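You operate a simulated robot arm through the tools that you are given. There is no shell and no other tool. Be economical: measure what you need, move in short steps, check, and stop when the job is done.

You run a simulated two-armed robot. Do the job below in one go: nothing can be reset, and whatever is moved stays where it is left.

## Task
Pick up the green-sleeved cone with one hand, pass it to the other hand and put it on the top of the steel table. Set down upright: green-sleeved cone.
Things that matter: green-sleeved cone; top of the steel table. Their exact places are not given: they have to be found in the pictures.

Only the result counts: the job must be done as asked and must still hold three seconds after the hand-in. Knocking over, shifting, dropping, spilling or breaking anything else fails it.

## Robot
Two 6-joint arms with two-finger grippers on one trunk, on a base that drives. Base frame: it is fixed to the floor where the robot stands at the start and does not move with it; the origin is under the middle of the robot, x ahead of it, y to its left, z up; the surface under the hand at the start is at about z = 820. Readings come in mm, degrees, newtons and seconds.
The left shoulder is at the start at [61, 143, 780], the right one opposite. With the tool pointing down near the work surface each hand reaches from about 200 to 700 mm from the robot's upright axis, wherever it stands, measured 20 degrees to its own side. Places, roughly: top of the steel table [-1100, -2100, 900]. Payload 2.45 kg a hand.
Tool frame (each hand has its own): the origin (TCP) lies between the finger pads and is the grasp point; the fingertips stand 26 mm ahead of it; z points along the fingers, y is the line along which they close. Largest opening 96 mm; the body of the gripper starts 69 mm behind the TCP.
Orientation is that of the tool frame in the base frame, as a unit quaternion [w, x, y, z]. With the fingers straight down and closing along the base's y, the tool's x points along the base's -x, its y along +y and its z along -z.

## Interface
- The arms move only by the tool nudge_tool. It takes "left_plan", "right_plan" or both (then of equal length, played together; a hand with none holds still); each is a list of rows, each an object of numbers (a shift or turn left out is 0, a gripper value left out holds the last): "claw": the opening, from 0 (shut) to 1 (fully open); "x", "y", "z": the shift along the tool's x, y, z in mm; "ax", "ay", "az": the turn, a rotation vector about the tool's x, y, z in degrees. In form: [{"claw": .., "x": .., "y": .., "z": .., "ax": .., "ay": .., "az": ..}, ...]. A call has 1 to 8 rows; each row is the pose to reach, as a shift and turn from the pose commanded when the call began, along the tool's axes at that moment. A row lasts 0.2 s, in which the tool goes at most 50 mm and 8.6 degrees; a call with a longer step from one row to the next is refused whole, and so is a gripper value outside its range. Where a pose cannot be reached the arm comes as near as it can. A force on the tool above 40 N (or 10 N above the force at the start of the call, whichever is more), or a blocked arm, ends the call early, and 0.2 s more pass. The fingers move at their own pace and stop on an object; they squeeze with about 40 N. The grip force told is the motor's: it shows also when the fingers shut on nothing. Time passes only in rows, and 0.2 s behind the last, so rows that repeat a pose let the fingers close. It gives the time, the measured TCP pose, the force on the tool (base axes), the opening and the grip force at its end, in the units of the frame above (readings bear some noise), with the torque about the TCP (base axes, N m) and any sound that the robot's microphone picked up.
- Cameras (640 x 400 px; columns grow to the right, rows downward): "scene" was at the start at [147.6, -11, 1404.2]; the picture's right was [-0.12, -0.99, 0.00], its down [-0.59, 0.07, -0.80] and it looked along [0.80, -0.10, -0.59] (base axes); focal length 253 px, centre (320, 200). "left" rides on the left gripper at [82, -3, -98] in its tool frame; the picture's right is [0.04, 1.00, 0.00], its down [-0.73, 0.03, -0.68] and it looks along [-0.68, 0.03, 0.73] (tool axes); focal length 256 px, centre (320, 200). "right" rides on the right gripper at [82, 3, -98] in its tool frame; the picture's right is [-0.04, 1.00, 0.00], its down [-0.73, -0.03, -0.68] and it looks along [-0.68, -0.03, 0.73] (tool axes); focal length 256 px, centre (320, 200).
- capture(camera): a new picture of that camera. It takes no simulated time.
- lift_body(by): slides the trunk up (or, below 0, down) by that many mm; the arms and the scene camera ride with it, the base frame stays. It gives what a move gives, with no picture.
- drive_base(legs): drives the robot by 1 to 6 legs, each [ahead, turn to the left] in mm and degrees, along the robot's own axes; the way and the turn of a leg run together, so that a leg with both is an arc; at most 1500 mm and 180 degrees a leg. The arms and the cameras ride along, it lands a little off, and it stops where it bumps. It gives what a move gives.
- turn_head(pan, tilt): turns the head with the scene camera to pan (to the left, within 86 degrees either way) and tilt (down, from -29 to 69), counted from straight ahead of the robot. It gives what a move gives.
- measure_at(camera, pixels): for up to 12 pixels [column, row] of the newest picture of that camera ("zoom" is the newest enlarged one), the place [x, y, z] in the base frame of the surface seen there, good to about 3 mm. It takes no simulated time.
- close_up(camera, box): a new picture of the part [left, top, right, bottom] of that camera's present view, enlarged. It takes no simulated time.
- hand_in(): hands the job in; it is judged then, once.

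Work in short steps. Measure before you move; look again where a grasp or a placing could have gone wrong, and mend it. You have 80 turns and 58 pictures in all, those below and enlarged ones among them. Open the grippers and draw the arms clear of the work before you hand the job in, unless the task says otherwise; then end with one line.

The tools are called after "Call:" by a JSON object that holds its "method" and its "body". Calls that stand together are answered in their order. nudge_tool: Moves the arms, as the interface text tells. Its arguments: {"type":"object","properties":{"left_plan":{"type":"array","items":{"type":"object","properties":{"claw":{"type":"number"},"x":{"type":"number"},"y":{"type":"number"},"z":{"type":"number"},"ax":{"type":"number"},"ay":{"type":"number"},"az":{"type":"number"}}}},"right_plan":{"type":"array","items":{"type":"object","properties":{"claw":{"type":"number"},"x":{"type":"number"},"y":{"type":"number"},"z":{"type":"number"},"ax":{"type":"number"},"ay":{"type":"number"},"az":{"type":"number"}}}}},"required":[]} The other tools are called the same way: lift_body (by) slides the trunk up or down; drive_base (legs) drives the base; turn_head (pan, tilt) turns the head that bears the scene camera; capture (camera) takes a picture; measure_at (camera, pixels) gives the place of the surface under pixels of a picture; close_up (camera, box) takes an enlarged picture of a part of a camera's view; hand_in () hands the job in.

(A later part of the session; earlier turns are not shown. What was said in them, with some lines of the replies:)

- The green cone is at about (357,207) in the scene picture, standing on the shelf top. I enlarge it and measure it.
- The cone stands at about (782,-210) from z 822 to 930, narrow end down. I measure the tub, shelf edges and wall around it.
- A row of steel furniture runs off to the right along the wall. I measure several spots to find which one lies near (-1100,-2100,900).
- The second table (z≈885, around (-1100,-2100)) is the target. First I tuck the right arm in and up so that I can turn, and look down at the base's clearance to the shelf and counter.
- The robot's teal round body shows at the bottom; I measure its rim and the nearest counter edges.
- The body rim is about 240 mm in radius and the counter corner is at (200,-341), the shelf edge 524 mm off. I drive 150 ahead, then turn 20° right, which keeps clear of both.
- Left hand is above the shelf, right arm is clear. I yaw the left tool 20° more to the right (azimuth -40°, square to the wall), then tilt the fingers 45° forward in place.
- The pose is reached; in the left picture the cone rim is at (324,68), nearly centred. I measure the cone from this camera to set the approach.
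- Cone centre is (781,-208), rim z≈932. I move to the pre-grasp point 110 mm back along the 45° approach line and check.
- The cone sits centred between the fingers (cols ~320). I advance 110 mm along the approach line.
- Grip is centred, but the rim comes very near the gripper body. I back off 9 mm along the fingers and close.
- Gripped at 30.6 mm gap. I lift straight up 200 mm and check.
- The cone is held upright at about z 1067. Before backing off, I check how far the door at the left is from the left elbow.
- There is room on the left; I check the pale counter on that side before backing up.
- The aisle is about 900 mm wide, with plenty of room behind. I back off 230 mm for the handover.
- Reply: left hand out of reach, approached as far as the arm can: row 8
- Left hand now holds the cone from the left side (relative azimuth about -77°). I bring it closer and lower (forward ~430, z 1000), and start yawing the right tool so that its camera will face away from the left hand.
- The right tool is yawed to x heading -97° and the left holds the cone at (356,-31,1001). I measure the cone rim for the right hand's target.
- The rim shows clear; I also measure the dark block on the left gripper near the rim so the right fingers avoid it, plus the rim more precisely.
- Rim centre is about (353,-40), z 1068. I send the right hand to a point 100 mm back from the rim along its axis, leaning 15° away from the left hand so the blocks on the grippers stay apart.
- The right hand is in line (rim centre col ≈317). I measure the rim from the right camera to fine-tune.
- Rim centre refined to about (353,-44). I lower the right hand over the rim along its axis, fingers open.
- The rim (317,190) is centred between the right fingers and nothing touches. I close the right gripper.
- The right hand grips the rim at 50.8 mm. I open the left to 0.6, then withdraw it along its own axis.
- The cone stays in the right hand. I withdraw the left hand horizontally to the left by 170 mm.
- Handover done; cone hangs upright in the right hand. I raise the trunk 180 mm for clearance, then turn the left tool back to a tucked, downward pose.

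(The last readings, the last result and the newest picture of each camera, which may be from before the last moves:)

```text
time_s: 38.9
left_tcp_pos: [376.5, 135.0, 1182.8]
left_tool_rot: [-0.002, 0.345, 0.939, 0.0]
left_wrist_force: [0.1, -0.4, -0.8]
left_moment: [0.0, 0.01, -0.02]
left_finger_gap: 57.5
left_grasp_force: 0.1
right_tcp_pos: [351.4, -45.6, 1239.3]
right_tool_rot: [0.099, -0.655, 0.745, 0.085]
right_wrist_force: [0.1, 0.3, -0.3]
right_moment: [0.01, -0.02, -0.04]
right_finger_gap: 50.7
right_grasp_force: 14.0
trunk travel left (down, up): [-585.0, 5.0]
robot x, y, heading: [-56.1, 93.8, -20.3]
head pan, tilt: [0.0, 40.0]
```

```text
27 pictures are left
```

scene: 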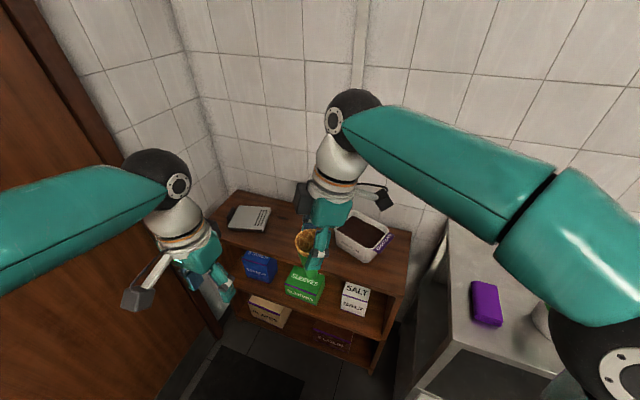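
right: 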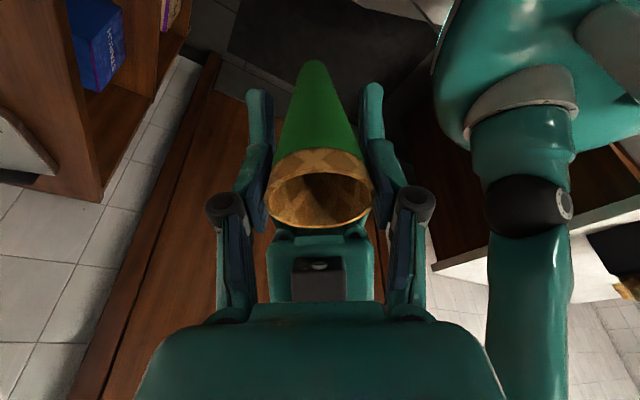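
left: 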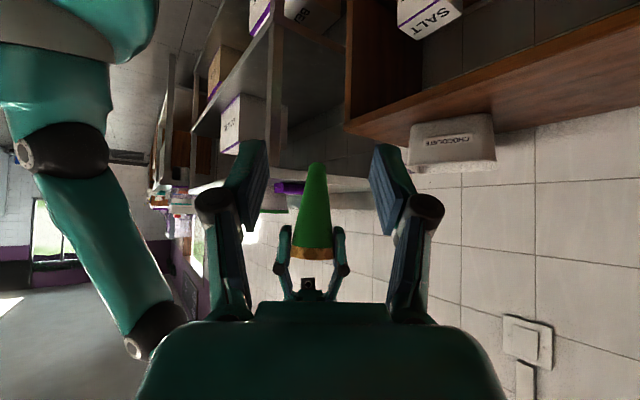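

Both arms are high and tucked. I turn the robot 109° right to face along the aisle and look ahead.

Call:
{"method": "drive_base", "body": {"legs": [[0, -109]]}}

Call:
{"method": "turn_head", "body": {"pan": 10, "tilt": 25}}

Call:
{"method": "capture", "body": {"camera": "scene"}}

```text
time_s: 43.1
left_tcp_pos: [12.9, -339.7, 1182.8]
left_tool_rot: [0.001, 0.893, 0.45, 0.001]
left_wrist_force: [-1.0, -0.4, -0.5]
left_moment: [-0.04, -0.16, 0.02]
left_finger_gap: 57.5
left_grasp_force: 0.2
right_tcp_pos: [-168.7, -327.2, 1238.5]
right_tool_rot: [0.133, 0.031, 0.991, -0.005]
right_wrist_force: [-2.0, 1.0, 0.5]
right_moment: [0.01, -0.09, 0.02]
right_finger_gap: 50.8
right_grasp_force: 14.0
trunk travel left (down, up): [-585.0, 5.0]
robot x, y, heading: [-1.7, 76.3, -108.4]
head pan, tilt: [0.0, 40.0]
stopped in leg 1: the robot was blocked; the commanded pose is now the measured one
```

```text
time_s: 43.9
left_tcp_pos: [17.7, -339.0, 1182.1]
left_tool_rot: [0.0, 0.894, 0.449, 0.0]
left_wrist_force: [0.2, 0.9, -1.2]
left_moment: [-0.03, 0.01, -0.01]
left_finger_gap: 57.4
left_grasp_force: 0.1
right_tcp_pos: [-164.0, -326.3, 1239.5]
right_tool_rot: [0.131, 0.031, 0.991, -0.005]
right_wrist_force: [0.1, 0.2, -0.1]
right_moment: [-0.03, -0.02, 0.0]
right_finger_gap: 50.6
right_grasp_force: 14.3
trunk travel left (down, up): [-585.0, 5.0]
robot x, y, heading: [0.6, 75.8, -108.5]
head pan, tilt: [10.0, 25.0]
```

```text
26 pictures are left
```

scene: 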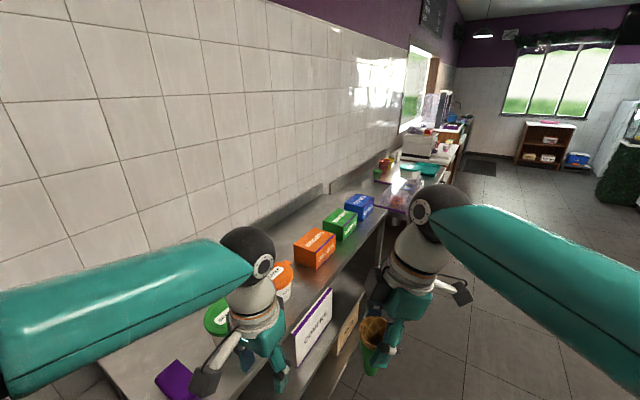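

The turn was blocked, and the robot was pushed about 55 mm toward the wall side, probably its rear touching the left counter. I look down on both sides to learn the chassis shape.

Call:
{"method": "turn_head", "body": {"pan": -86, "tilt": 65}}

Call:
{"method": "capture", "body": {"camera": "scene"}}

Call:
{"method": "turn_head", "body": {"pan": 86, "tilt": 65}}

Call:
{"method": "capture", "body": {"camera": "scene"}}

Call:
{"method": "capture", "body": {"camera": "right"}}

```text
time_s: 45.6
left_tcp_pos: [18.5, -339.9, 1182.1]
left_tool_rot: [0.0, 0.893, 0.449, 0.0]
left_wrist_force: [-0.9, -0.3, 0.7]
left_moment: [-0.01, -0.02, -0.03]
left_finger_gap: 57.6
left_grasp_force: 0.0
right_tcp_pos: [-163.7, -326.5, 1239.5]
right_tool_rot: [0.131, 0.031, 0.991, -0.005]
right_wrist_force: [-0.1, 0.1, -0.4]
right_moment: [0.03, 0.03, 0.04]
right_finger_gap: 50.7
right_grasp_force: 13.9
trunk travel left (down, up): [-585.0, 5.0]
robot x, y, heading: [-3.1, 77.9, -108.6]
head pan, tilt: [-85.9, 65.0]
```

```text
25 pictures are left
```

scene: 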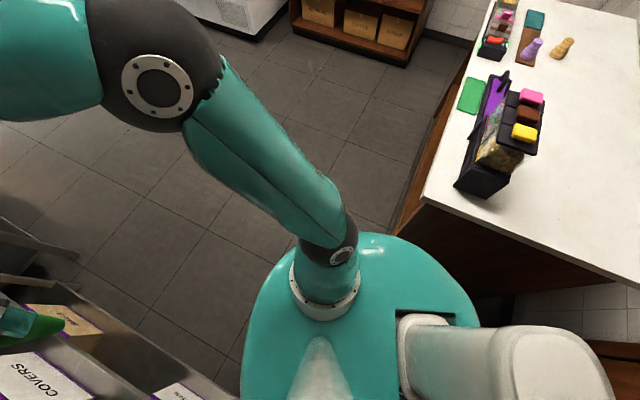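

```text
time_s: 48.2
left_tcp_pos: [18.4, -339.3, 1182.3]
left_tool_rot: [0.0, 0.893, 0.449, -0.001]
left_wrist_force: [0.4, -0.4, 0.1]
left_moment: [0.0, 0.01, -0.01]
left_finger_gap: 57.6
left_grasp_force: 0.0
right_tcp_pos: [-162.9, -326.7, 1239.3]
right_tool_rot: [0.131, 0.031, 0.991, -0.006]
right_wrist_force: [1.9, -0.2, 0.8]
right_moment: [0.0, -0.03, 0.0]
right_finger_gap: 50.5
right_grasp_force: 14.4
trunk travel left (down, up): [-585.0, 5.0]
robot x, y, heading: [-1.9, 72.3, -108.8]
head pan, tilt: [85.9, 65.0]
```

```text
24 pictures are left
```

scene: 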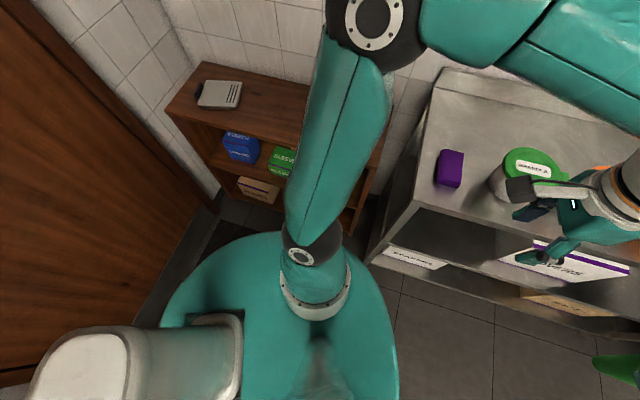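

```text
23 pictures are left
```

right: 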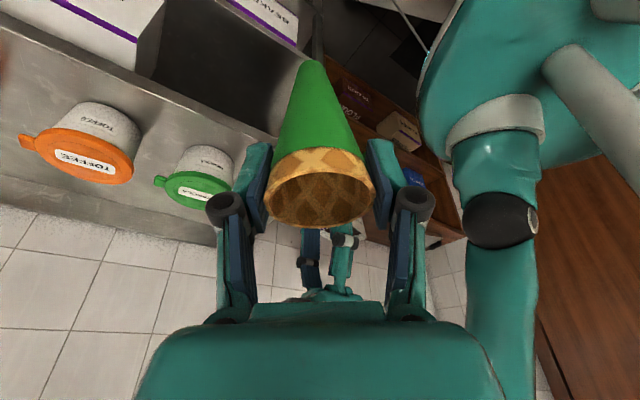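

A grey rear column juts out behind the disc. I measure its end and surroundings.

Call:
{"method": "measure_at", "body": {"camera": "scene", "pixels": [[60, 345], [30, 395], [130, 340], [170, 290], [390, 330], [370, 265], [270, 240], [420, 200], [110, 390], [200, 330]]}}

```text
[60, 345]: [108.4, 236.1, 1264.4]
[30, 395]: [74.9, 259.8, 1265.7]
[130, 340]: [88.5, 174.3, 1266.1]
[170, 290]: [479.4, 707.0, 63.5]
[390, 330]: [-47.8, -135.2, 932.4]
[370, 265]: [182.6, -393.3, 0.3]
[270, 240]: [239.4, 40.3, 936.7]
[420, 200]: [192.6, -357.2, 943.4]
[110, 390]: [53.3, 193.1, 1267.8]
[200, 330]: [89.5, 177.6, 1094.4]
```

I look again to the right to measure the pale counter's corner relative to the robot.

Call:
{"method": "turn_head", "body": {"pan": -86, "tilt": 65}}

Call:
{"method": "capture", "body": {"camera": "scene"}}

Call:
{"method": "measure_at", "body": {"camera": "scene", "pixels": [[424, 202], [630, 280], [455, 100], [405, 235], [500, 300], [250, 300], [470, 300], [600, 380], [210, 375], [30, 280], [150, 330], [80, 250]]}}

```text
time_s: 50.8
left_tcp_pos: [16.6, -339.8, 1182.1]
left_tool_rot: [0.0, 0.894, 0.449, 0.0]
left_wrist_force: [-0.2, -0.2, 0.6]
left_moment: [0.0, 0.0, -0.03]
left_finger_gap: 57.6
left_grasp_force: 0.0
right_tcp_pos: [-163.7, -325.9, 1239.2]
right_tool_rot: [0.131, 0.031, 0.991, -0.005]
right_wrist_force: [-0.3, 0.9, 0.2]
right_moment: [-0.01, -0.03, 0.03]
right_finger_gap: 50.1
right_grasp_force: 14.3
trunk travel left (down, up): [-585.0, 5.0]
robot x, y, heading: [-3.9, 75.9, -108.6]
head pan, tilt: [-85.9, 65.0]
```

```text
22 pictures are left
```

scene: 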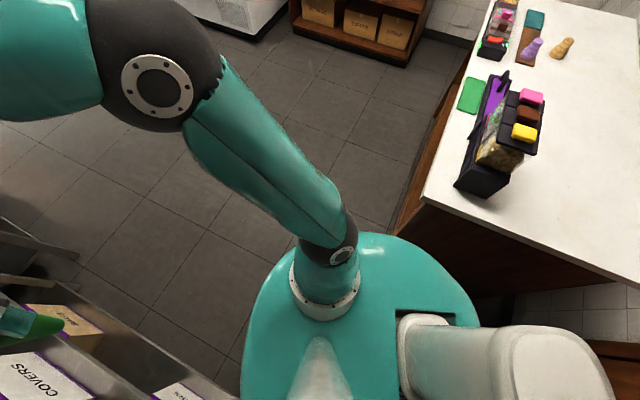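

```text
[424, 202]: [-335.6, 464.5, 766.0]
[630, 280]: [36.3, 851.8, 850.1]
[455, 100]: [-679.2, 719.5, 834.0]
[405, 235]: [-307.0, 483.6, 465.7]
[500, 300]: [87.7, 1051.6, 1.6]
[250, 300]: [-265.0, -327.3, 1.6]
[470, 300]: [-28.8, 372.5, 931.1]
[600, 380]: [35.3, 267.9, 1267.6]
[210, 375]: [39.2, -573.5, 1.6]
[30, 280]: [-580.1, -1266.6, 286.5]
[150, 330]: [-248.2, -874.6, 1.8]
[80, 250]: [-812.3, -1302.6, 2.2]
```

The pale counter ends at (-336,465), so there is open floor ahead. I try a small further right turn to see whether it is still blocked.

Call:
{"method": "drive_base", "body": {"legs": [[0, -8]]}}

```text
time_s: 51.9
left_tcp_pos: [-42.0, -339.0, 1182.6]
left_tool_rot: [0.0, 0.923, 0.384, -0.001]
left_wrist_force: [-0.1, 0.2, -0.3]
left_moment: [0.0, 0.03, 0.0]
left_finger_gap: 57.8
left_grasp_force: 0.1
right_tcp_pos: [-219.6, -300.1, 1241.0]
right_tool_rot: [0.132, 0.101, 0.986, -0.014]
right_wrist_force: [0.5, -0.8, -0.9]
right_moment: [0.02, 0.0, 0.0]
right_finger_gap: 50.7
right_grasp_force: 14.1
trunk travel left (down, up): [-585.0, 5.0]
robot x, y, heading: [3.8, 71.9, -116.7]
head pan, tilt: [-85.9, 65.0]
```

That turned freely. I turn the rest to heading about -134° and drive 1150 mm down the aisle.

Call:
{"method": "drive_base", "body": {"legs": [[0, -18], [1150, 0]]}}

Call:
{"method": "turn_head", "body": {"pan": 30, "tilt": 40}}

Call:
{"method": "capture", "body": {"camera": "scene"}}

```text
time_s: 59.0
left_tcp_pos: [-987.7, -1118.8, 1183.1]
left_tool_rot: [0.0, 0.973, 0.231, 0.0]
left_wrist_force: [-0.2, 0.5, -1.0]
left_moment: [0.01, -0.03, 0.02]
left_finger_gap: 57.7
left_grasp_force: 0.1
right_tcp_pos: [-1144.2, -1027.1, 1239.4]
right_tool_rot: [0.127, 0.258, 0.957, -0.034]
right_wrist_force: [-0.5, 0.4, -0.9]
right_moment: [0.02, 0.02, 0.01]
right_finger_gap: 50.3
right_grasp_force: 14.4
trunk travel left (down, up): [-585.0, 5.0]
robot x, y, heading: [-815.6, -746.2, -134.9]
head pan, tilt: [-85.9, 65.0]
```

```text
time_s: 60.9
left_tcp_pos: [-987.9, -1119.4, 1183.8]
left_tool_rot: [0.0, 0.973, 0.231, -0.001]
left_wrist_force: [0.3, 0.2, -0.1]
left_moment: [0.01, -0.04, 0.03]
left_finger_gap: 57.8
left_grasp_force: 0.1
right_tcp_pos: [-1144.3, -1026.2, 1240.7]
right_tool_rot: [0.126, 0.258, 0.957, -0.035]
right_wrist_force: [0.3, -0.8, 0.4]
right_moment: [-0.01, -0.01, -0.02]
right_finger_gap: 50.1
right_grasp_force: 14.5
trunk travel left (down, up): [-585.0, 5.0]
robot x, y, heading: [-811.9, -742.4, -135.2]
head pan, tilt: [30.0, 40.0]
```

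```text
21 pictures are left
```

scene: 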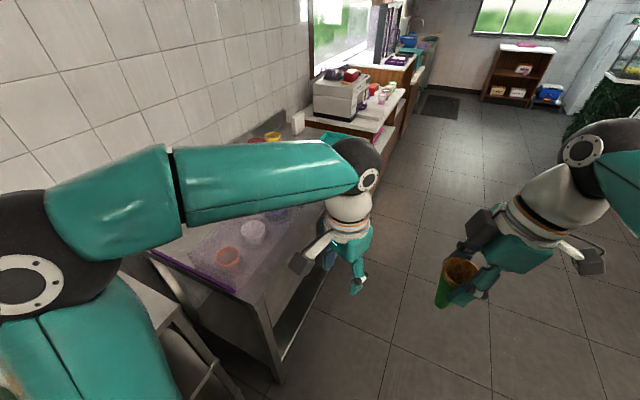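

The table is ahead-left, partly hidden by the left arm. I measure what is visible of its edges.

Call:
{"method": "measure_at", "body": {"camera": "scene", "pixels": [[262, 310], [320, 250], [228, 257], [252, 232], [210, 280], [150, 255], [280, 275], [388, 150], [345, 130], [272, 136], [240, 300], [300, 265]]}}

```text
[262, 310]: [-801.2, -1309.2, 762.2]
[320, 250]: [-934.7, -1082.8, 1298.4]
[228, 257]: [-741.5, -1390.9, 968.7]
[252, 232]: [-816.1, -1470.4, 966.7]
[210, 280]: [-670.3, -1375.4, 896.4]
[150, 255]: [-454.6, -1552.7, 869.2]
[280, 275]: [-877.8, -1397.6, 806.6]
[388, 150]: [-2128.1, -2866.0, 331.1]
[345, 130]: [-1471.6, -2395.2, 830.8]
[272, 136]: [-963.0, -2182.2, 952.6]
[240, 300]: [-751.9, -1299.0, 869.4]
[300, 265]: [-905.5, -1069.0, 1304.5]
```

Table front edge lies near w≈255 (corner about (-752,-1299)). I drive 950 mm on and turn 95° left to face it.

Call:
{"method": "drive_base", "body": {"legs": [[950, 0], [0, 95]]}}

Call:
{"method": "turn_head", "body": {"pan": 0, "tilt": 45}}

Call:
{"method": "capture", "body": {"camera": "scene"}}

```text
time_s: 69.5
left_tcp_pos: [-1144.6, -1647.8, 1182.9]
left_tool_rot: [-0.001, 0.601, 0.799, -0.002]
left_wrist_force: [1.3, -0.4, -0.5]
left_moment: [-0.07, 0.07, 0.0]
left_finger_gap: 57.9
left_grasp_force: 0.0
right_tcp_pos: [-1265.1, -1784.5, 1241.5]
right_tool_rot: [0.119, -0.411, 0.902, 0.053]
right_wrist_force: [0.6, 0.2, -0.3]
right_moment: [-0.06, 0.12, 0.01]
right_finger_gap: 49.8
right_grasp_force: 13.7
trunk travel left (down, up): [-585.0, 5.0]
robot x, y, heading: [-1527.5, -1436.9, -54.0]
head pan, tilt: [30.0, 40.0]
stopped in leg 2: the robot was blocked; the commanded pose is now the measured one
```

```text
time_s: 70.4
left_tcp_pos: [-1147.6, -1649.8, 1185.4]
left_tool_rot: [0.001, 0.602, 0.799, -0.001]
left_wrist_force: [0.0, -0.2, 0.0]
left_moment: [0.02, -0.01, 0.0]
left_finger_gap: 57.3
left_grasp_force: 0.1
right_tcp_pos: [-1269.1, -1785.3, 1242.1]
right_tool_rot: [0.12, -0.411, 0.902, 0.053]
right_wrist_force: [-0.2, 0.1, 0.0]
right_moment: [0.01, 0.01, 0.03]
right_finger_gap: 49.7
right_grasp_force: 13.9
trunk travel left (down, up): [-585.0, 5.0]
robot x, y, heading: [-1523.4, -1434.5, -54.4]
head pan, tilt: [0.0, 45.0]
```

```text
20 pictures are left
```

scene: 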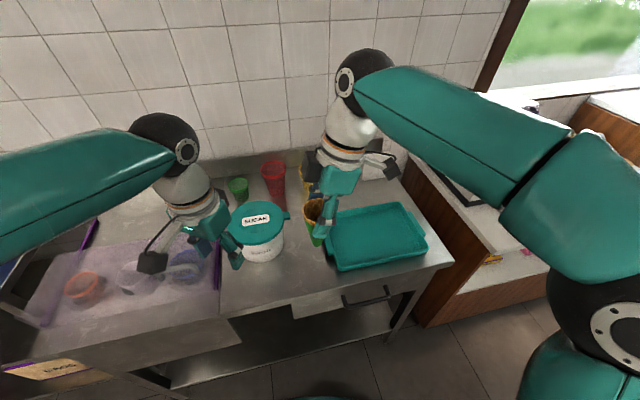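

Blocked again at heading -54°, but I already face the table: there is free steel between the clear box, the SUGAR tub and the teal tray around (270,290). I measure the region.

Call:
{"method": "measure_at", "body": {"camera": "scene", "pixels": [[270, 290], [235, 295], [310, 290], [300, 272], [262, 258], [290, 262], [330, 262], [345, 268], [217, 285], [240, 318], [335, 290], [450, 262]]}}

Call:
{"method": "close_up", "body": {"camera": "scene", "box": [190, 180, 382, 300]}}

```text
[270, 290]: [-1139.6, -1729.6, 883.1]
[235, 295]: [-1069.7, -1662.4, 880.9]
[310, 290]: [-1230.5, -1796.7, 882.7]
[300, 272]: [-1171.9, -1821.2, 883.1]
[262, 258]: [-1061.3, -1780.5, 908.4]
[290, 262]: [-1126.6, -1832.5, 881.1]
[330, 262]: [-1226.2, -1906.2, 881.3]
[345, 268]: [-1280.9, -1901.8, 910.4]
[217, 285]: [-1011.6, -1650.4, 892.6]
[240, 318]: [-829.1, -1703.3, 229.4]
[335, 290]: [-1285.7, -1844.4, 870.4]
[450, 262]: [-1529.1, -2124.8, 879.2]
```

```text
3.33 times, centred on (286, 240) of scene
```

zoom: 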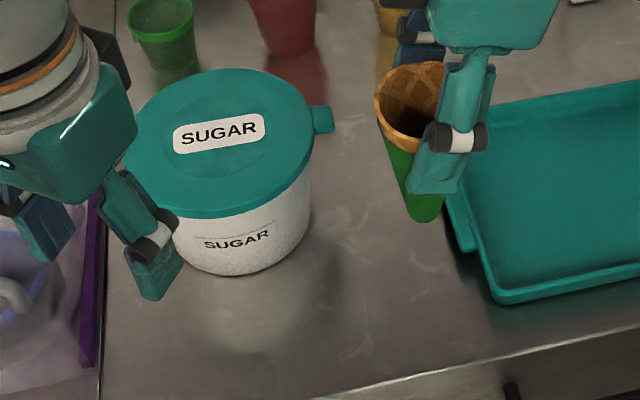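

Free spot chosen near (-1180,-1835) on the steel, about 67 mm inside the front edge and ~100 mm from tub and tray. I measure the cone in the hand, the tub lid and the tray, and move the left hand further left.

Call:
{"method": "measure_at", "body": {"camera": "zoom", "pixels": [[424, 216], [412, 205], [395, 150], [378, 100], [445, 75], [410, 66], [300, 200], [325, 118], [250, 272], [495, 302], [460, 245], [385, 300]]}}

Call:
{"method": "nudge_tool", "body": {"left_plan": [{"x": 10, "y": 28, "z": -5}, {"x": 20, "y": 56, "z": -15}, {"x": 33, "y": 94, "z": -30}, {"x": 33, "y": 94, "z": -30}]}}

Call:
{"method": "capture", "body": {"camera": "right"}}

```text
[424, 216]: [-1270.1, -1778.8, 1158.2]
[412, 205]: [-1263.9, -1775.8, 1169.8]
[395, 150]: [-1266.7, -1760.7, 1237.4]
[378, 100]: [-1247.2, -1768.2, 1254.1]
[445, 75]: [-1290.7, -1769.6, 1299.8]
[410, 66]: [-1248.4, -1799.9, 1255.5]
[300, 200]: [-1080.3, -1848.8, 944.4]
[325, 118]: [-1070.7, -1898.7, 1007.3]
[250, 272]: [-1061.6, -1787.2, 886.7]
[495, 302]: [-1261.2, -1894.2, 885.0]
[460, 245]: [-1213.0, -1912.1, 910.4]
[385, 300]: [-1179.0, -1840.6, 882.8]
```

```text
time_s: 71.4
left_tcp_pos: [-1066.5, -1591.6, 1214.6]
left_tool_rot: [0.0, 0.601, 0.799, 0.0]
left_wrist_force: [0.3, -0.5, 0.2]
left_moment: [0.03, -0.02, 0.0]
left_finger_gap: 57.5
left_grasp_force: 0.1
right_tcp_pos: [-1270.0, -1785.8, 1242.1]
right_tool_rot: [0.121, -0.411, 0.902, 0.053]
right_wrist_force: [0.6, -0.5, -0.8]
right_moment: [-0.01, -0.04, 0.04]
right_finger_gap: 50.3
right_grasp_force: 14.0
trunk travel left (down, up): [-585.0, 5.0]
robot x, y, heading: [-1530.8, -1435.7, -54.1]
head pan, tilt: [0.0, 45.0]
```

```text
18 pictures are left
```

right: 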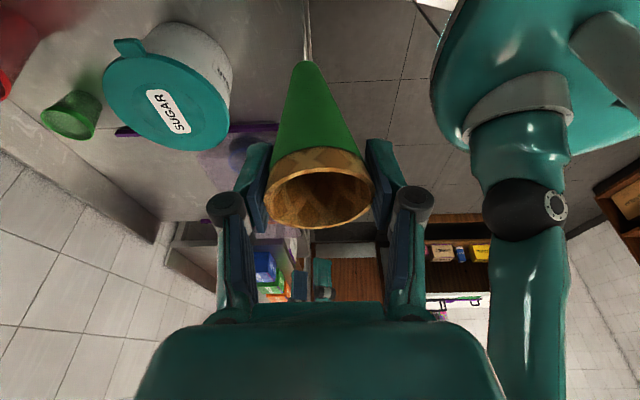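

Over the drive the cone has tilted a little in the grip (its tip moved from col 313 to 306). I move over the spot with the base about 50 mm above the table, then measure the tilt.

Call:
{"method": "nudge_tool", "body": {"right_plan": [{"x": 2, "y": -8, "z": 10}, {"x": 7, "y": -25, "z": 40}, {"x": 13, "y": -42, "z": 75}, {"x": 19, "y": -60, "z": 110}, {"x": 25, "y": -77, "z": 145}, {"x": 30, "y": -90, "z": 175}, {"x": 34, "y": -101, "z": 200}, {"x": 34.5, "y": -102, "z": 205.6}]}}

Call:
{"method": "close_up", "body": {"camera": "scene", "box": [230, 180, 390, 280]}}

Call:
{"method": "capture", "body": {"camera": "right"}}

```text
time_s: 73.2
left_tcp_pos: [-1065.0, -1590.6, 1214.6]
left_tool_rot: [0.001, 0.602, 0.799, -0.002]
left_wrist_force: [0.6, 0.1, -0.6]
left_moment: [-0.03, -0.02, 0.02]
left_finger_gap: 57.6
left_grasp_force: 0.1
right_tcp_pos: [-1178.3, -1836.6, 1034.0]
right_tool_rot: [0.121, -0.41, 0.902, 0.052]
right_wrist_force: [-0.4, -0.3, -0.4]
right_moment: [-0.01, 0.0, 0.01]
right_finger_gap: 49.4
right_grasp_force: 14.2
trunk travel left (down, up): [-585.0, 5.0]
robot x, y, heading: [-1526.4, -1436.2, -54.1]
head pan, tilt: [0.0, 45.0]
```

```text
4.00 times, centred on (310, 230) of scene
```

zoom: 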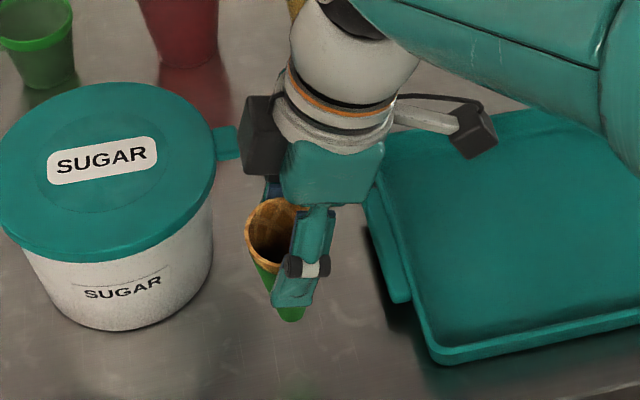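

```text
16 pictures are left
```

right: 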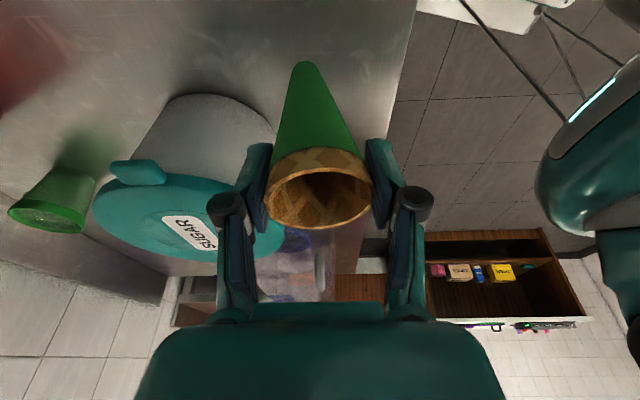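

I measure rim and tip points from the right camera to compute the cone's lean.

Call:
{"method": "measure_at", "body": {"camera": "right", "pixels": [[269, 190], [369, 190], [318, 152], [318, 225], [304, 66], [293, 80], [317, 80], [305, 80], [308, 110], [284, 115], [334, 115], [304, 63]]}}

Call:
{"method": "measure_at", "body": {"camera": "zoom", "pixels": [[248, 230], [272, 200], [262, 270], [290, 318], [280, 316], [300, 316], [290, 310]]}}

```text
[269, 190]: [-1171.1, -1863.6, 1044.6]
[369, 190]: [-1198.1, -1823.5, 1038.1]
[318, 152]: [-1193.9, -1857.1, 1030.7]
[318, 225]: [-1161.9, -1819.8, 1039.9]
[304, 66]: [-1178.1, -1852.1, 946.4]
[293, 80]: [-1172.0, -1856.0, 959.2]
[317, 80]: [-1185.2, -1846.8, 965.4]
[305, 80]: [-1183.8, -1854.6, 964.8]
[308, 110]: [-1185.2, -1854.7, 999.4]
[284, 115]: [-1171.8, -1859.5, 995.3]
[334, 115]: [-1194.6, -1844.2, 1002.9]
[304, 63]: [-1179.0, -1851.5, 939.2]
```

```text
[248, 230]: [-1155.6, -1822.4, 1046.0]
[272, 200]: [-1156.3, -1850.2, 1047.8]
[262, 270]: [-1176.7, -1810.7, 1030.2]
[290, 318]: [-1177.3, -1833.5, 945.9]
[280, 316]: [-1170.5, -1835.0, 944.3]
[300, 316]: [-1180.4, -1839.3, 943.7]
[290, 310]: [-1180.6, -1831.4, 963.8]
```

The cone leans about 5.5° (base shifted ~9 mm along tool -y). I rotate the tool -5.5° about its x to set the cone upright and re-check.

Call:
{"method": "nudge_tool", "body": {"right_plan": [{"ax": -3}, {"ax": -5.5}, {"ax": -5.5}]}}

Call:
{"method": "close_up", "body": {"camera": "right", "box": [240, 40, 400, 240]}}

Call:
{"method": "measure_at", "body": {"camera": "zoom", "pixels": [[200, 200]]}}

```text
time_s: 74.0
left_tcp_pos: [-1067.3, -1591.8, 1215.2]
left_tool_rot: [0.0, 0.602, 0.799, -0.001]
left_wrist_force: [-1.1, -0.2, 0.0]
left_moment: [0.02, -0.01, 0.01]
left_finger_gap: 57.7
left_grasp_force: 0.0
right_tcp_pos: [-1178.1, -1836.6, 1034.6]
right_tool_rot: [0.1, -0.417, 0.898, 0.096]
right_wrist_force: [-0.5, 0.0, -0.8]
right_moment: [0.0, 0.02, -0.04]
right_finger_gap: 49.9
right_grasp_force: 14.8
trunk travel left (down, up): [-585.0, 5.0]
robot x, y, heading: [-1528.8, -1436.1, -53.9]
head pan, tilt: [0.0, 45.0]
```

```text
2.00 times, centred on (320, 140) of right
```

zoom: 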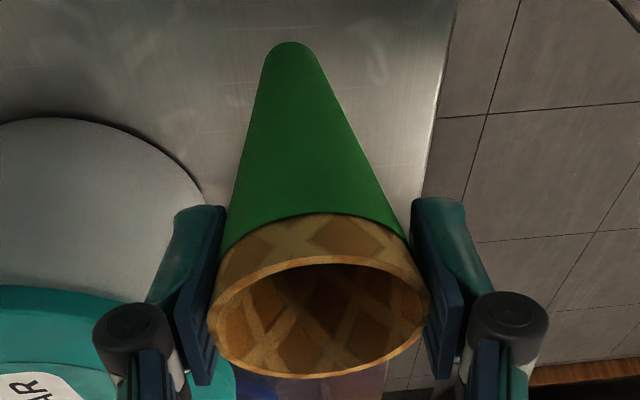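

```text
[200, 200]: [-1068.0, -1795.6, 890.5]
```

I measure rim and base points again to check uprightness.

Call:
{"method": "measure_at", "body": {"camera": "zoom", "pixels": [[214, 315], [426, 292], [300, 262], [330, 374], [292, 46], [292, 52], [268, 60], [318, 60], [240, 180], [365, 170], [300, 170]]}}

Call:
{"method": "close_up", "body": {"camera": "scene", "box": [270, 210, 334, 270]}}

```text
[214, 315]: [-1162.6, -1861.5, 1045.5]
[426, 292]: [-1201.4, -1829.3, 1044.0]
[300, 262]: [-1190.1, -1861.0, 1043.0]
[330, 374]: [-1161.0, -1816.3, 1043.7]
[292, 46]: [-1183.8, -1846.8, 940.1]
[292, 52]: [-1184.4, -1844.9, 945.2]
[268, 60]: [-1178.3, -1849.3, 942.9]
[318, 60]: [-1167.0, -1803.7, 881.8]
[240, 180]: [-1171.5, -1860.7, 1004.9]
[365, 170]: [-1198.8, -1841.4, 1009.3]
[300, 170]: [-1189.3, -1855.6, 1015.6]
```

```text
6.67 times, centred on (302, 240) of scene
```

zoom: 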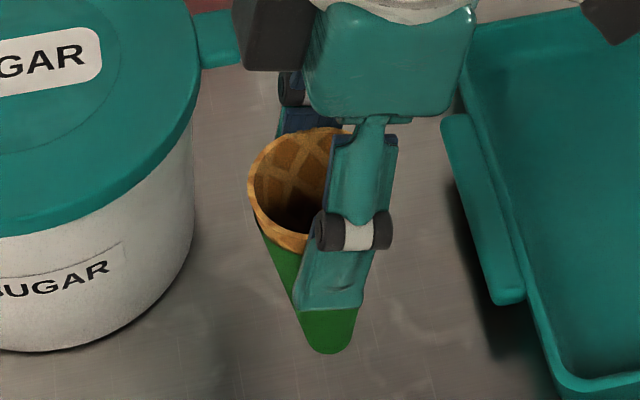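

The rim is level (z 1043–1045.5) and the base lies below its centre, about 52 mm above the table. I lower 48 mm and read the force.

Call:
{"method": "nudge_tool", "body": {"right_plan": [{"x": 3.9, "y": -1.3, "z": 14.4}, {"x": 7.8, "y": -2.7, "z": 28.8}, {"x": 10.4, "y": -3.6, "z": 38.4}, {"x": 12.5, "y": -4.3, "z": 46.1}, {"x": 12.5, "y": -4.3, "z": 46.1}]}}

Call:
{"method": "nudge_tool", "body": {"right_plan": [{"x": 0.4, "y": -0.13, "z": 1.4}, {"x": 0.65, "y": -0.22, "z": 2.4}, {"x": 0.65, "y": -0.22, "z": 2.4}]}}

Call:
{"method": "close_up", "body": {"camera": "scene", "box": [262, 225, 342, 285]}}

```text
time_s: 75.2
left_tcp_pos: [-1065.9, -1590.1, 1214.8]
left_tool_rot: [0.0, 0.603, 0.798, -0.002]
left_wrist_force: [0.9, 0.4, 0.6]
left_moment: [0.0, 0.03, -0.01]
left_finger_gap: 57.5
left_grasp_force: 0.1
right_tcp_pos: [-1180.1, -1837.7, 986.1]
right_tool_rot: [0.101, -0.416, 0.899, 0.096]
right_wrist_force: [-0.2, -0.6, -1.0]
right_moment: [-0.02, 0.02, 0.0]
right_finger_gap: 49.6
right_grasp_force: 14.3
trunk travel left (down, up): [-585.0, 5.0]
robot x, y, heading: [-1526.1, -1435.5, -54.2]
head pan, tilt: [0.0, 45.0]
```

```text
time_s: 76.0
left_tcp_pos: [-1065.5, -1592.0, 1214.6]
left_tool_rot: [-0.001, 0.602, 0.798, -0.001]
left_wrist_force: [0.5, 0.7, 0.4]
left_moment: [0.0, 0.0, 0.02]
left_finger_gap: 57.5
left_grasp_force: 0.0
right_tcp_pos: [-1178.0, -1837.5, 984.8]
right_tool_rot: [0.1, -0.416, 0.898, 0.097]
right_wrist_force: [0.0, 0.4, 0.0]
right_moment: [-0.02, 0.0, 0.0]
right_finger_gap: 49.9
right_grasp_force: 13.8
trunk travel left (down, up): [-585.0, 5.0]
robot x, y, heading: [-1529.2, -1433.0, -53.9]
head pan, tilt: [0.0, 45.0]
```

```text
6.67 times, centred on (302, 255) of scene
```

zoom: 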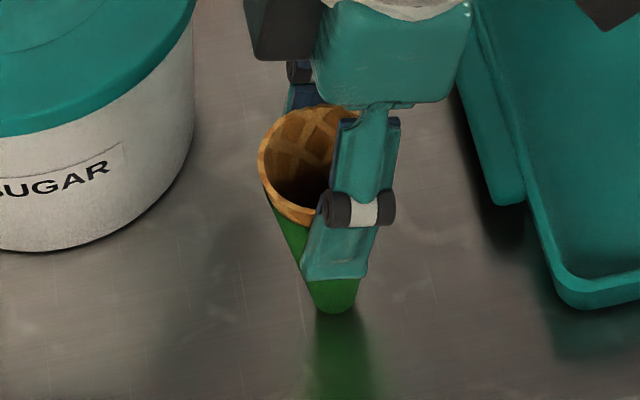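

No contact force yet, but the base is almost touching its reflection. I lower in small steps, watching the force.

Call:
{"method": "nudge_tool", "body": {"right_plan": [{"x": 0.26, "y": -0.09, "z": 0.96}, {"x": 0.26, "y": -0.09, "z": 0.96}]}}

Call:
{"method": "nudge_tool", "body": {"right_plan": [{"x": 0.26, "y": -0.09, "z": 0.96}, {"x": 0.26, "y": -0.09, "z": 0.96}]}}

Call:
{"method": "nudge_tool", "body": {"right_plan": [{"x": 0.26, "y": -0.09, "z": 0.96}, {"x": 0.26, "y": -0.09, "z": 0.96}]}}

```text
time_s: 76.6
left_tcp_pos: [-1065.5, -1591.4, 1214.0]
left_tool_rot: [0.001, 0.602, 0.799, -0.002]
left_wrist_force: [-0.9, -0.3, 0.1]
left_moment: [0.0, -0.01, 0.01]
left_finger_gap: 57.5
left_grasp_force: 0.0
right_tcp_pos: [-1178.8, -1837.5, 983.0]
right_tool_rot: [0.1, -0.416, 0.899, 0.097]
right_wrist_force: [-1.0, 1.1, -1.3]
right_moment: [0.02, 0.0, -0.03]
right_finger_gap: 49.4
right_grasp_force: 13.8
trunk travel left (down, up): [-585.0, 5.0]
robot x, y, heading: [-1524.0, -1435.1, -54.0]
head pan, tilt: [0.0, 45.0]
```

```text
time_s: 77.2
left_tcp_pos: [-1065.9, -1591.5, 1214.2]
left_tool_rot: [0.0, 0.602, 0.799, -0.001]
left_wrist_force: [1.0, 0.0, -0.1]
left_moment: [-0.02, -0.02, -0.01]
left_finger_gap: 57.6
left_grasp_force: 0.1
right_tcp_pos: [-1178.0, -1839.1, 982.4]
right_tool_rot: [0.101, -0.416, 0.899, 0.096]
right_wrist_force: [0.7, -0.4, 0.2]
right_moment: [0.05, -0.02, 0.01]
right_finger_gap: 49.4
right_grasp_force: 14.3
trunk travel left (down, up): [-585.0, 5.0]
robot x, y, heading: [-1526.1, -1436.7, -54.1]
head pan, tilt: [0.0, 45.0]
```

```text
time_s: 77.8
left_tcp_pos: [-1066.2, -1590.5, 1214.1]
left_tool_rot: [0.0, 0.602, 0.798, -0.002]
left_wrist_force: [-0.4, -0.5, -0.1]
left_moment: [-0.02, 0.01, 0.0]
left_finger_gap: 57.7
left_grasp_force: 0.2
right_tcp_pos: [-1179.3, -1837.2, 982.3]
right_tool_rot: [0.1, -0.416, 0.899, 0.096]
right_wrist_force: [-0.8, 0.4, 4.6]
right_moment: [0.01, 0.06, 0.03]
right_finger_gap: 49.4
right_grasp_force: 14.0
trunk travel left (down, up): [-585.0, 5.0]
robot x, y, heading: [-1529.5, -1435.7, -54.0]
head pan, tilt: [0.0, 45.0]
```

Contact: 4.6 N upward. I check uprightness once more from the right camera before letting go.

Call:
{"method": "capture", "body": {"camera": "right"}}

Call:
{"method": "measure_at", "body": {"camera": "right", "pixels": [[268, 192], [370, 186], [318, 152], [325, 226], [305, 66], [304, 72]]}}

```text
12 pictures are left
```

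right: 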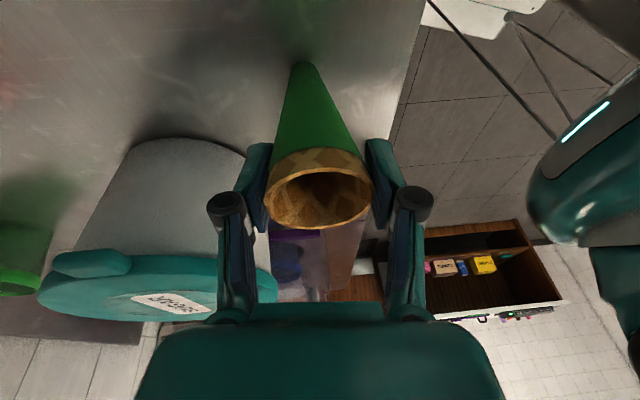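

```text
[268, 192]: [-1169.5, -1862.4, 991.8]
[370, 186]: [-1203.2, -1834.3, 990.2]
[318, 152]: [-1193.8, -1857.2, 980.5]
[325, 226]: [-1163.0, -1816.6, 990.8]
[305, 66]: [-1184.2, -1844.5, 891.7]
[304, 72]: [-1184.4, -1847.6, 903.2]
```

Upright within about 2°. I ease off 0.5 mm and open the right fingers gradually to about 0.7.

Call:
{"method": "nudge_tool", "body": {"right_plan": [{"x": -0.13, "y": 0.04, "z": -0.5}, {"x": -0.13, "y": 0.04, "z": -0.5, "claw": 0.53}, {"x": -0.13, "y": 0.04, "z": -0.5, "claw": 0.55}, {"x": -0.13, "y": 0.04, "z": -0.5, "claw": 0.57}, {"x": -0.13, "y": 0.04, "z": -0.5, "claw": 0.6}, {"x": -0.13, "y": 0.04, "z": -0.5, "claw": 0.65}, {"x": -0.13, "y": 0.04, "z": -0.5, "claw": 0.7}, {"x": -0.13, "y": 0.04, "z": -0.5, "claw": 0.7}]}}

Call:
{"method": "capture", "body": {"camera": "right"}}

```text
time_s: 79.6
left_tcp_pos: [-1065.4, -1590.5, 1214.4]
left_tool_rot: [0.0, 0.602, 0.799, -0.001]
left_wrist_force: [-0.3, 0.2, 0.3]
left_moment: [0.02, 0.0, -0.02]
left_finger_gap: 57.6
left_grasp_force: 0.0
right_tcp_pos: [-1178.8, -1838.1, 980.7]
right_tool_rot: [0.101, -0.416, 0.899, 0.096]
right_wrist_force: [-0.1, -0.4, 0.0]
right_moment: [-0.03, -0.04, 0.01]
right_finger_gap: 67.3
right_grasp_force: 0.1
trunk travel left (down, up): [-585.0, 5.0]
robot x, y, heading: [-1528.5, -1431.6, -54.2]
head pan, tilt: [0.0, 45.0]
```

```text
11 pictures are left
```

right: 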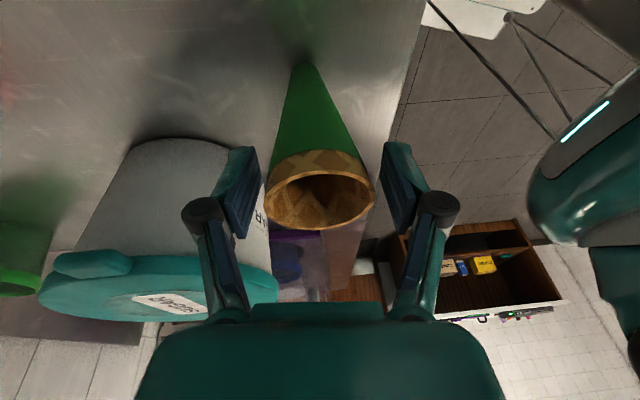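

The cone stands free between the open fingers. I withdraw the right hand along its finger axis.

Call:
{"method": "nudge_tool", "body": {"right_plan": [{"z": -5}, {"z": -15}, {"z": -30}, {"z": -50}, {"z": -80}, {"z": -115}, {"z": -150}, {"z": -170}]}}

Call:
{"method": "close_up", "body": {"camera": "scene", "box": [220, 170, 412, 290]}}

```text
time_s: 81.4
left_tcp_pos: [-1065.3, -1591.7, 1215.5]
left_tool_rot: [0.0, 0.602, 0.798, 0.0]
left_wrist_force: [0.9, -0.5, 0.7]
left_moment: [0.01, 0.0, 0.01]
left_finger_gap: 57.8
left_grasp_force: 0.1
right_tcp_pos: [-1196.3, -1878.6, 1145.7]
right_tool_rot: [0.1, -0.416, 0.899, 0.096]
right_wrist_force: [0.1, 0.2, -0.3]
right_moment: [-0.02, 0.03, 0.02]
right_finger_gap: 67.2
right_grasp_force: 0.1
trunk travel left (down, up): [-585.0, 5.0]
robot x, y, heading: [-1529.6, -1436.1, -54.1]
head pan, tilt: [0.0, 45.0]
```

```text
3.33 times, centred on (316, 230) of scene
```

zoom: 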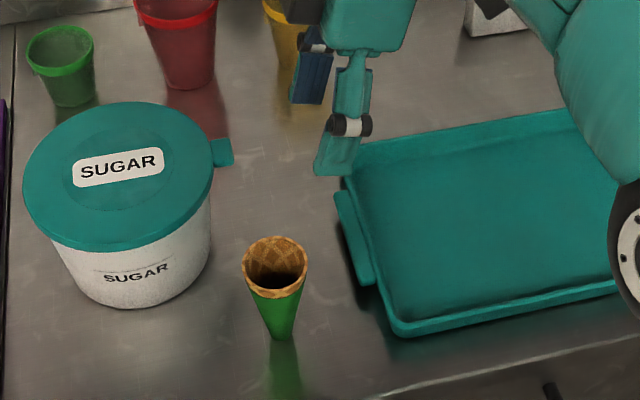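

The cone stands upright on the steel and nothing else was touched. I draw the right arm back clear and open both grippers.

Call:
{"method": "nudge_tool", "body": {"right_plan": [{"z": -20, "y": 0}, {"z": -40, "y": 20}, {"z": -50, "y": 50}, {"z": -50, "y": 80, "claw": 1}, {"z": -50, "y": 110}, {"z": -50, "y": 120}], "left_plan": [{"claw": 1}, {"claw": 1}, {"claw": 1}, {"claw": 1}, {"claw": 1}, {"claw": 1}]}}

Call:
{"method": "capture", "body": {"camera": "scene"}}

```text
time_s: 82.8
left_tcp_pos: [-1065.6, -1591.5, 1214.9]
left_tool_rot: [-0.001, 0.602, 0.799, 0.0]
left_wrist_force: [0.2, -0.1, -1.0]
left_moment: [-0.04, -0.01, 0.01]
left_finger_gap: 95.8
left_grasp_force: 0.0
right_tcp_pos: [-1292.5, -1816.9, 1205.5]
right_tool_rot: [0.1, -0.416, 0.899, 0.096]
right_wrist_force: [-0.7, -0.7, -0.2]
right_moment: [-0.03, 0.04, -0.02]
right_finger_gap: 95.7
right_grasp_force: 0.0
trunk travel left (down, up): [-585.0, 5.0]
robot x, y, heading: [-1529.3, -1436.3, -54.1]
head pan, tilt: [0.0, 45.0]
```

```text
9 pictures are left
```

scene: 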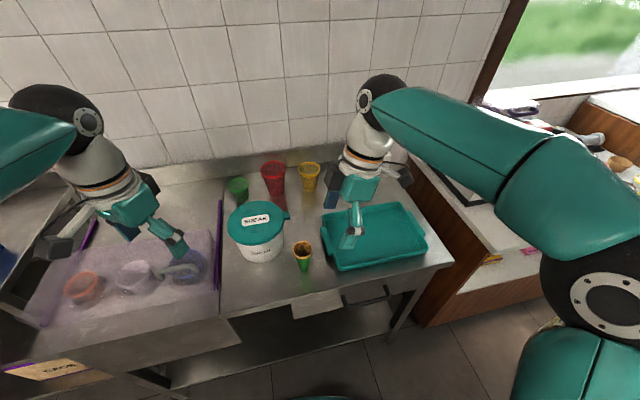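

The cone stands upright at (303,255) on the steel table, and both arms are clear with open grippers. I hand the job in.

Call:
{"method": "hand_in", "body": {}}

```text
The job is handed in.
```

The green-sleeved cone was picked up with the left hand, passed to the right, and now stands upright on the steel table; the base was blocked twice while turning close to the furniture, and I saw nothing shifted in the pictures afterwards.
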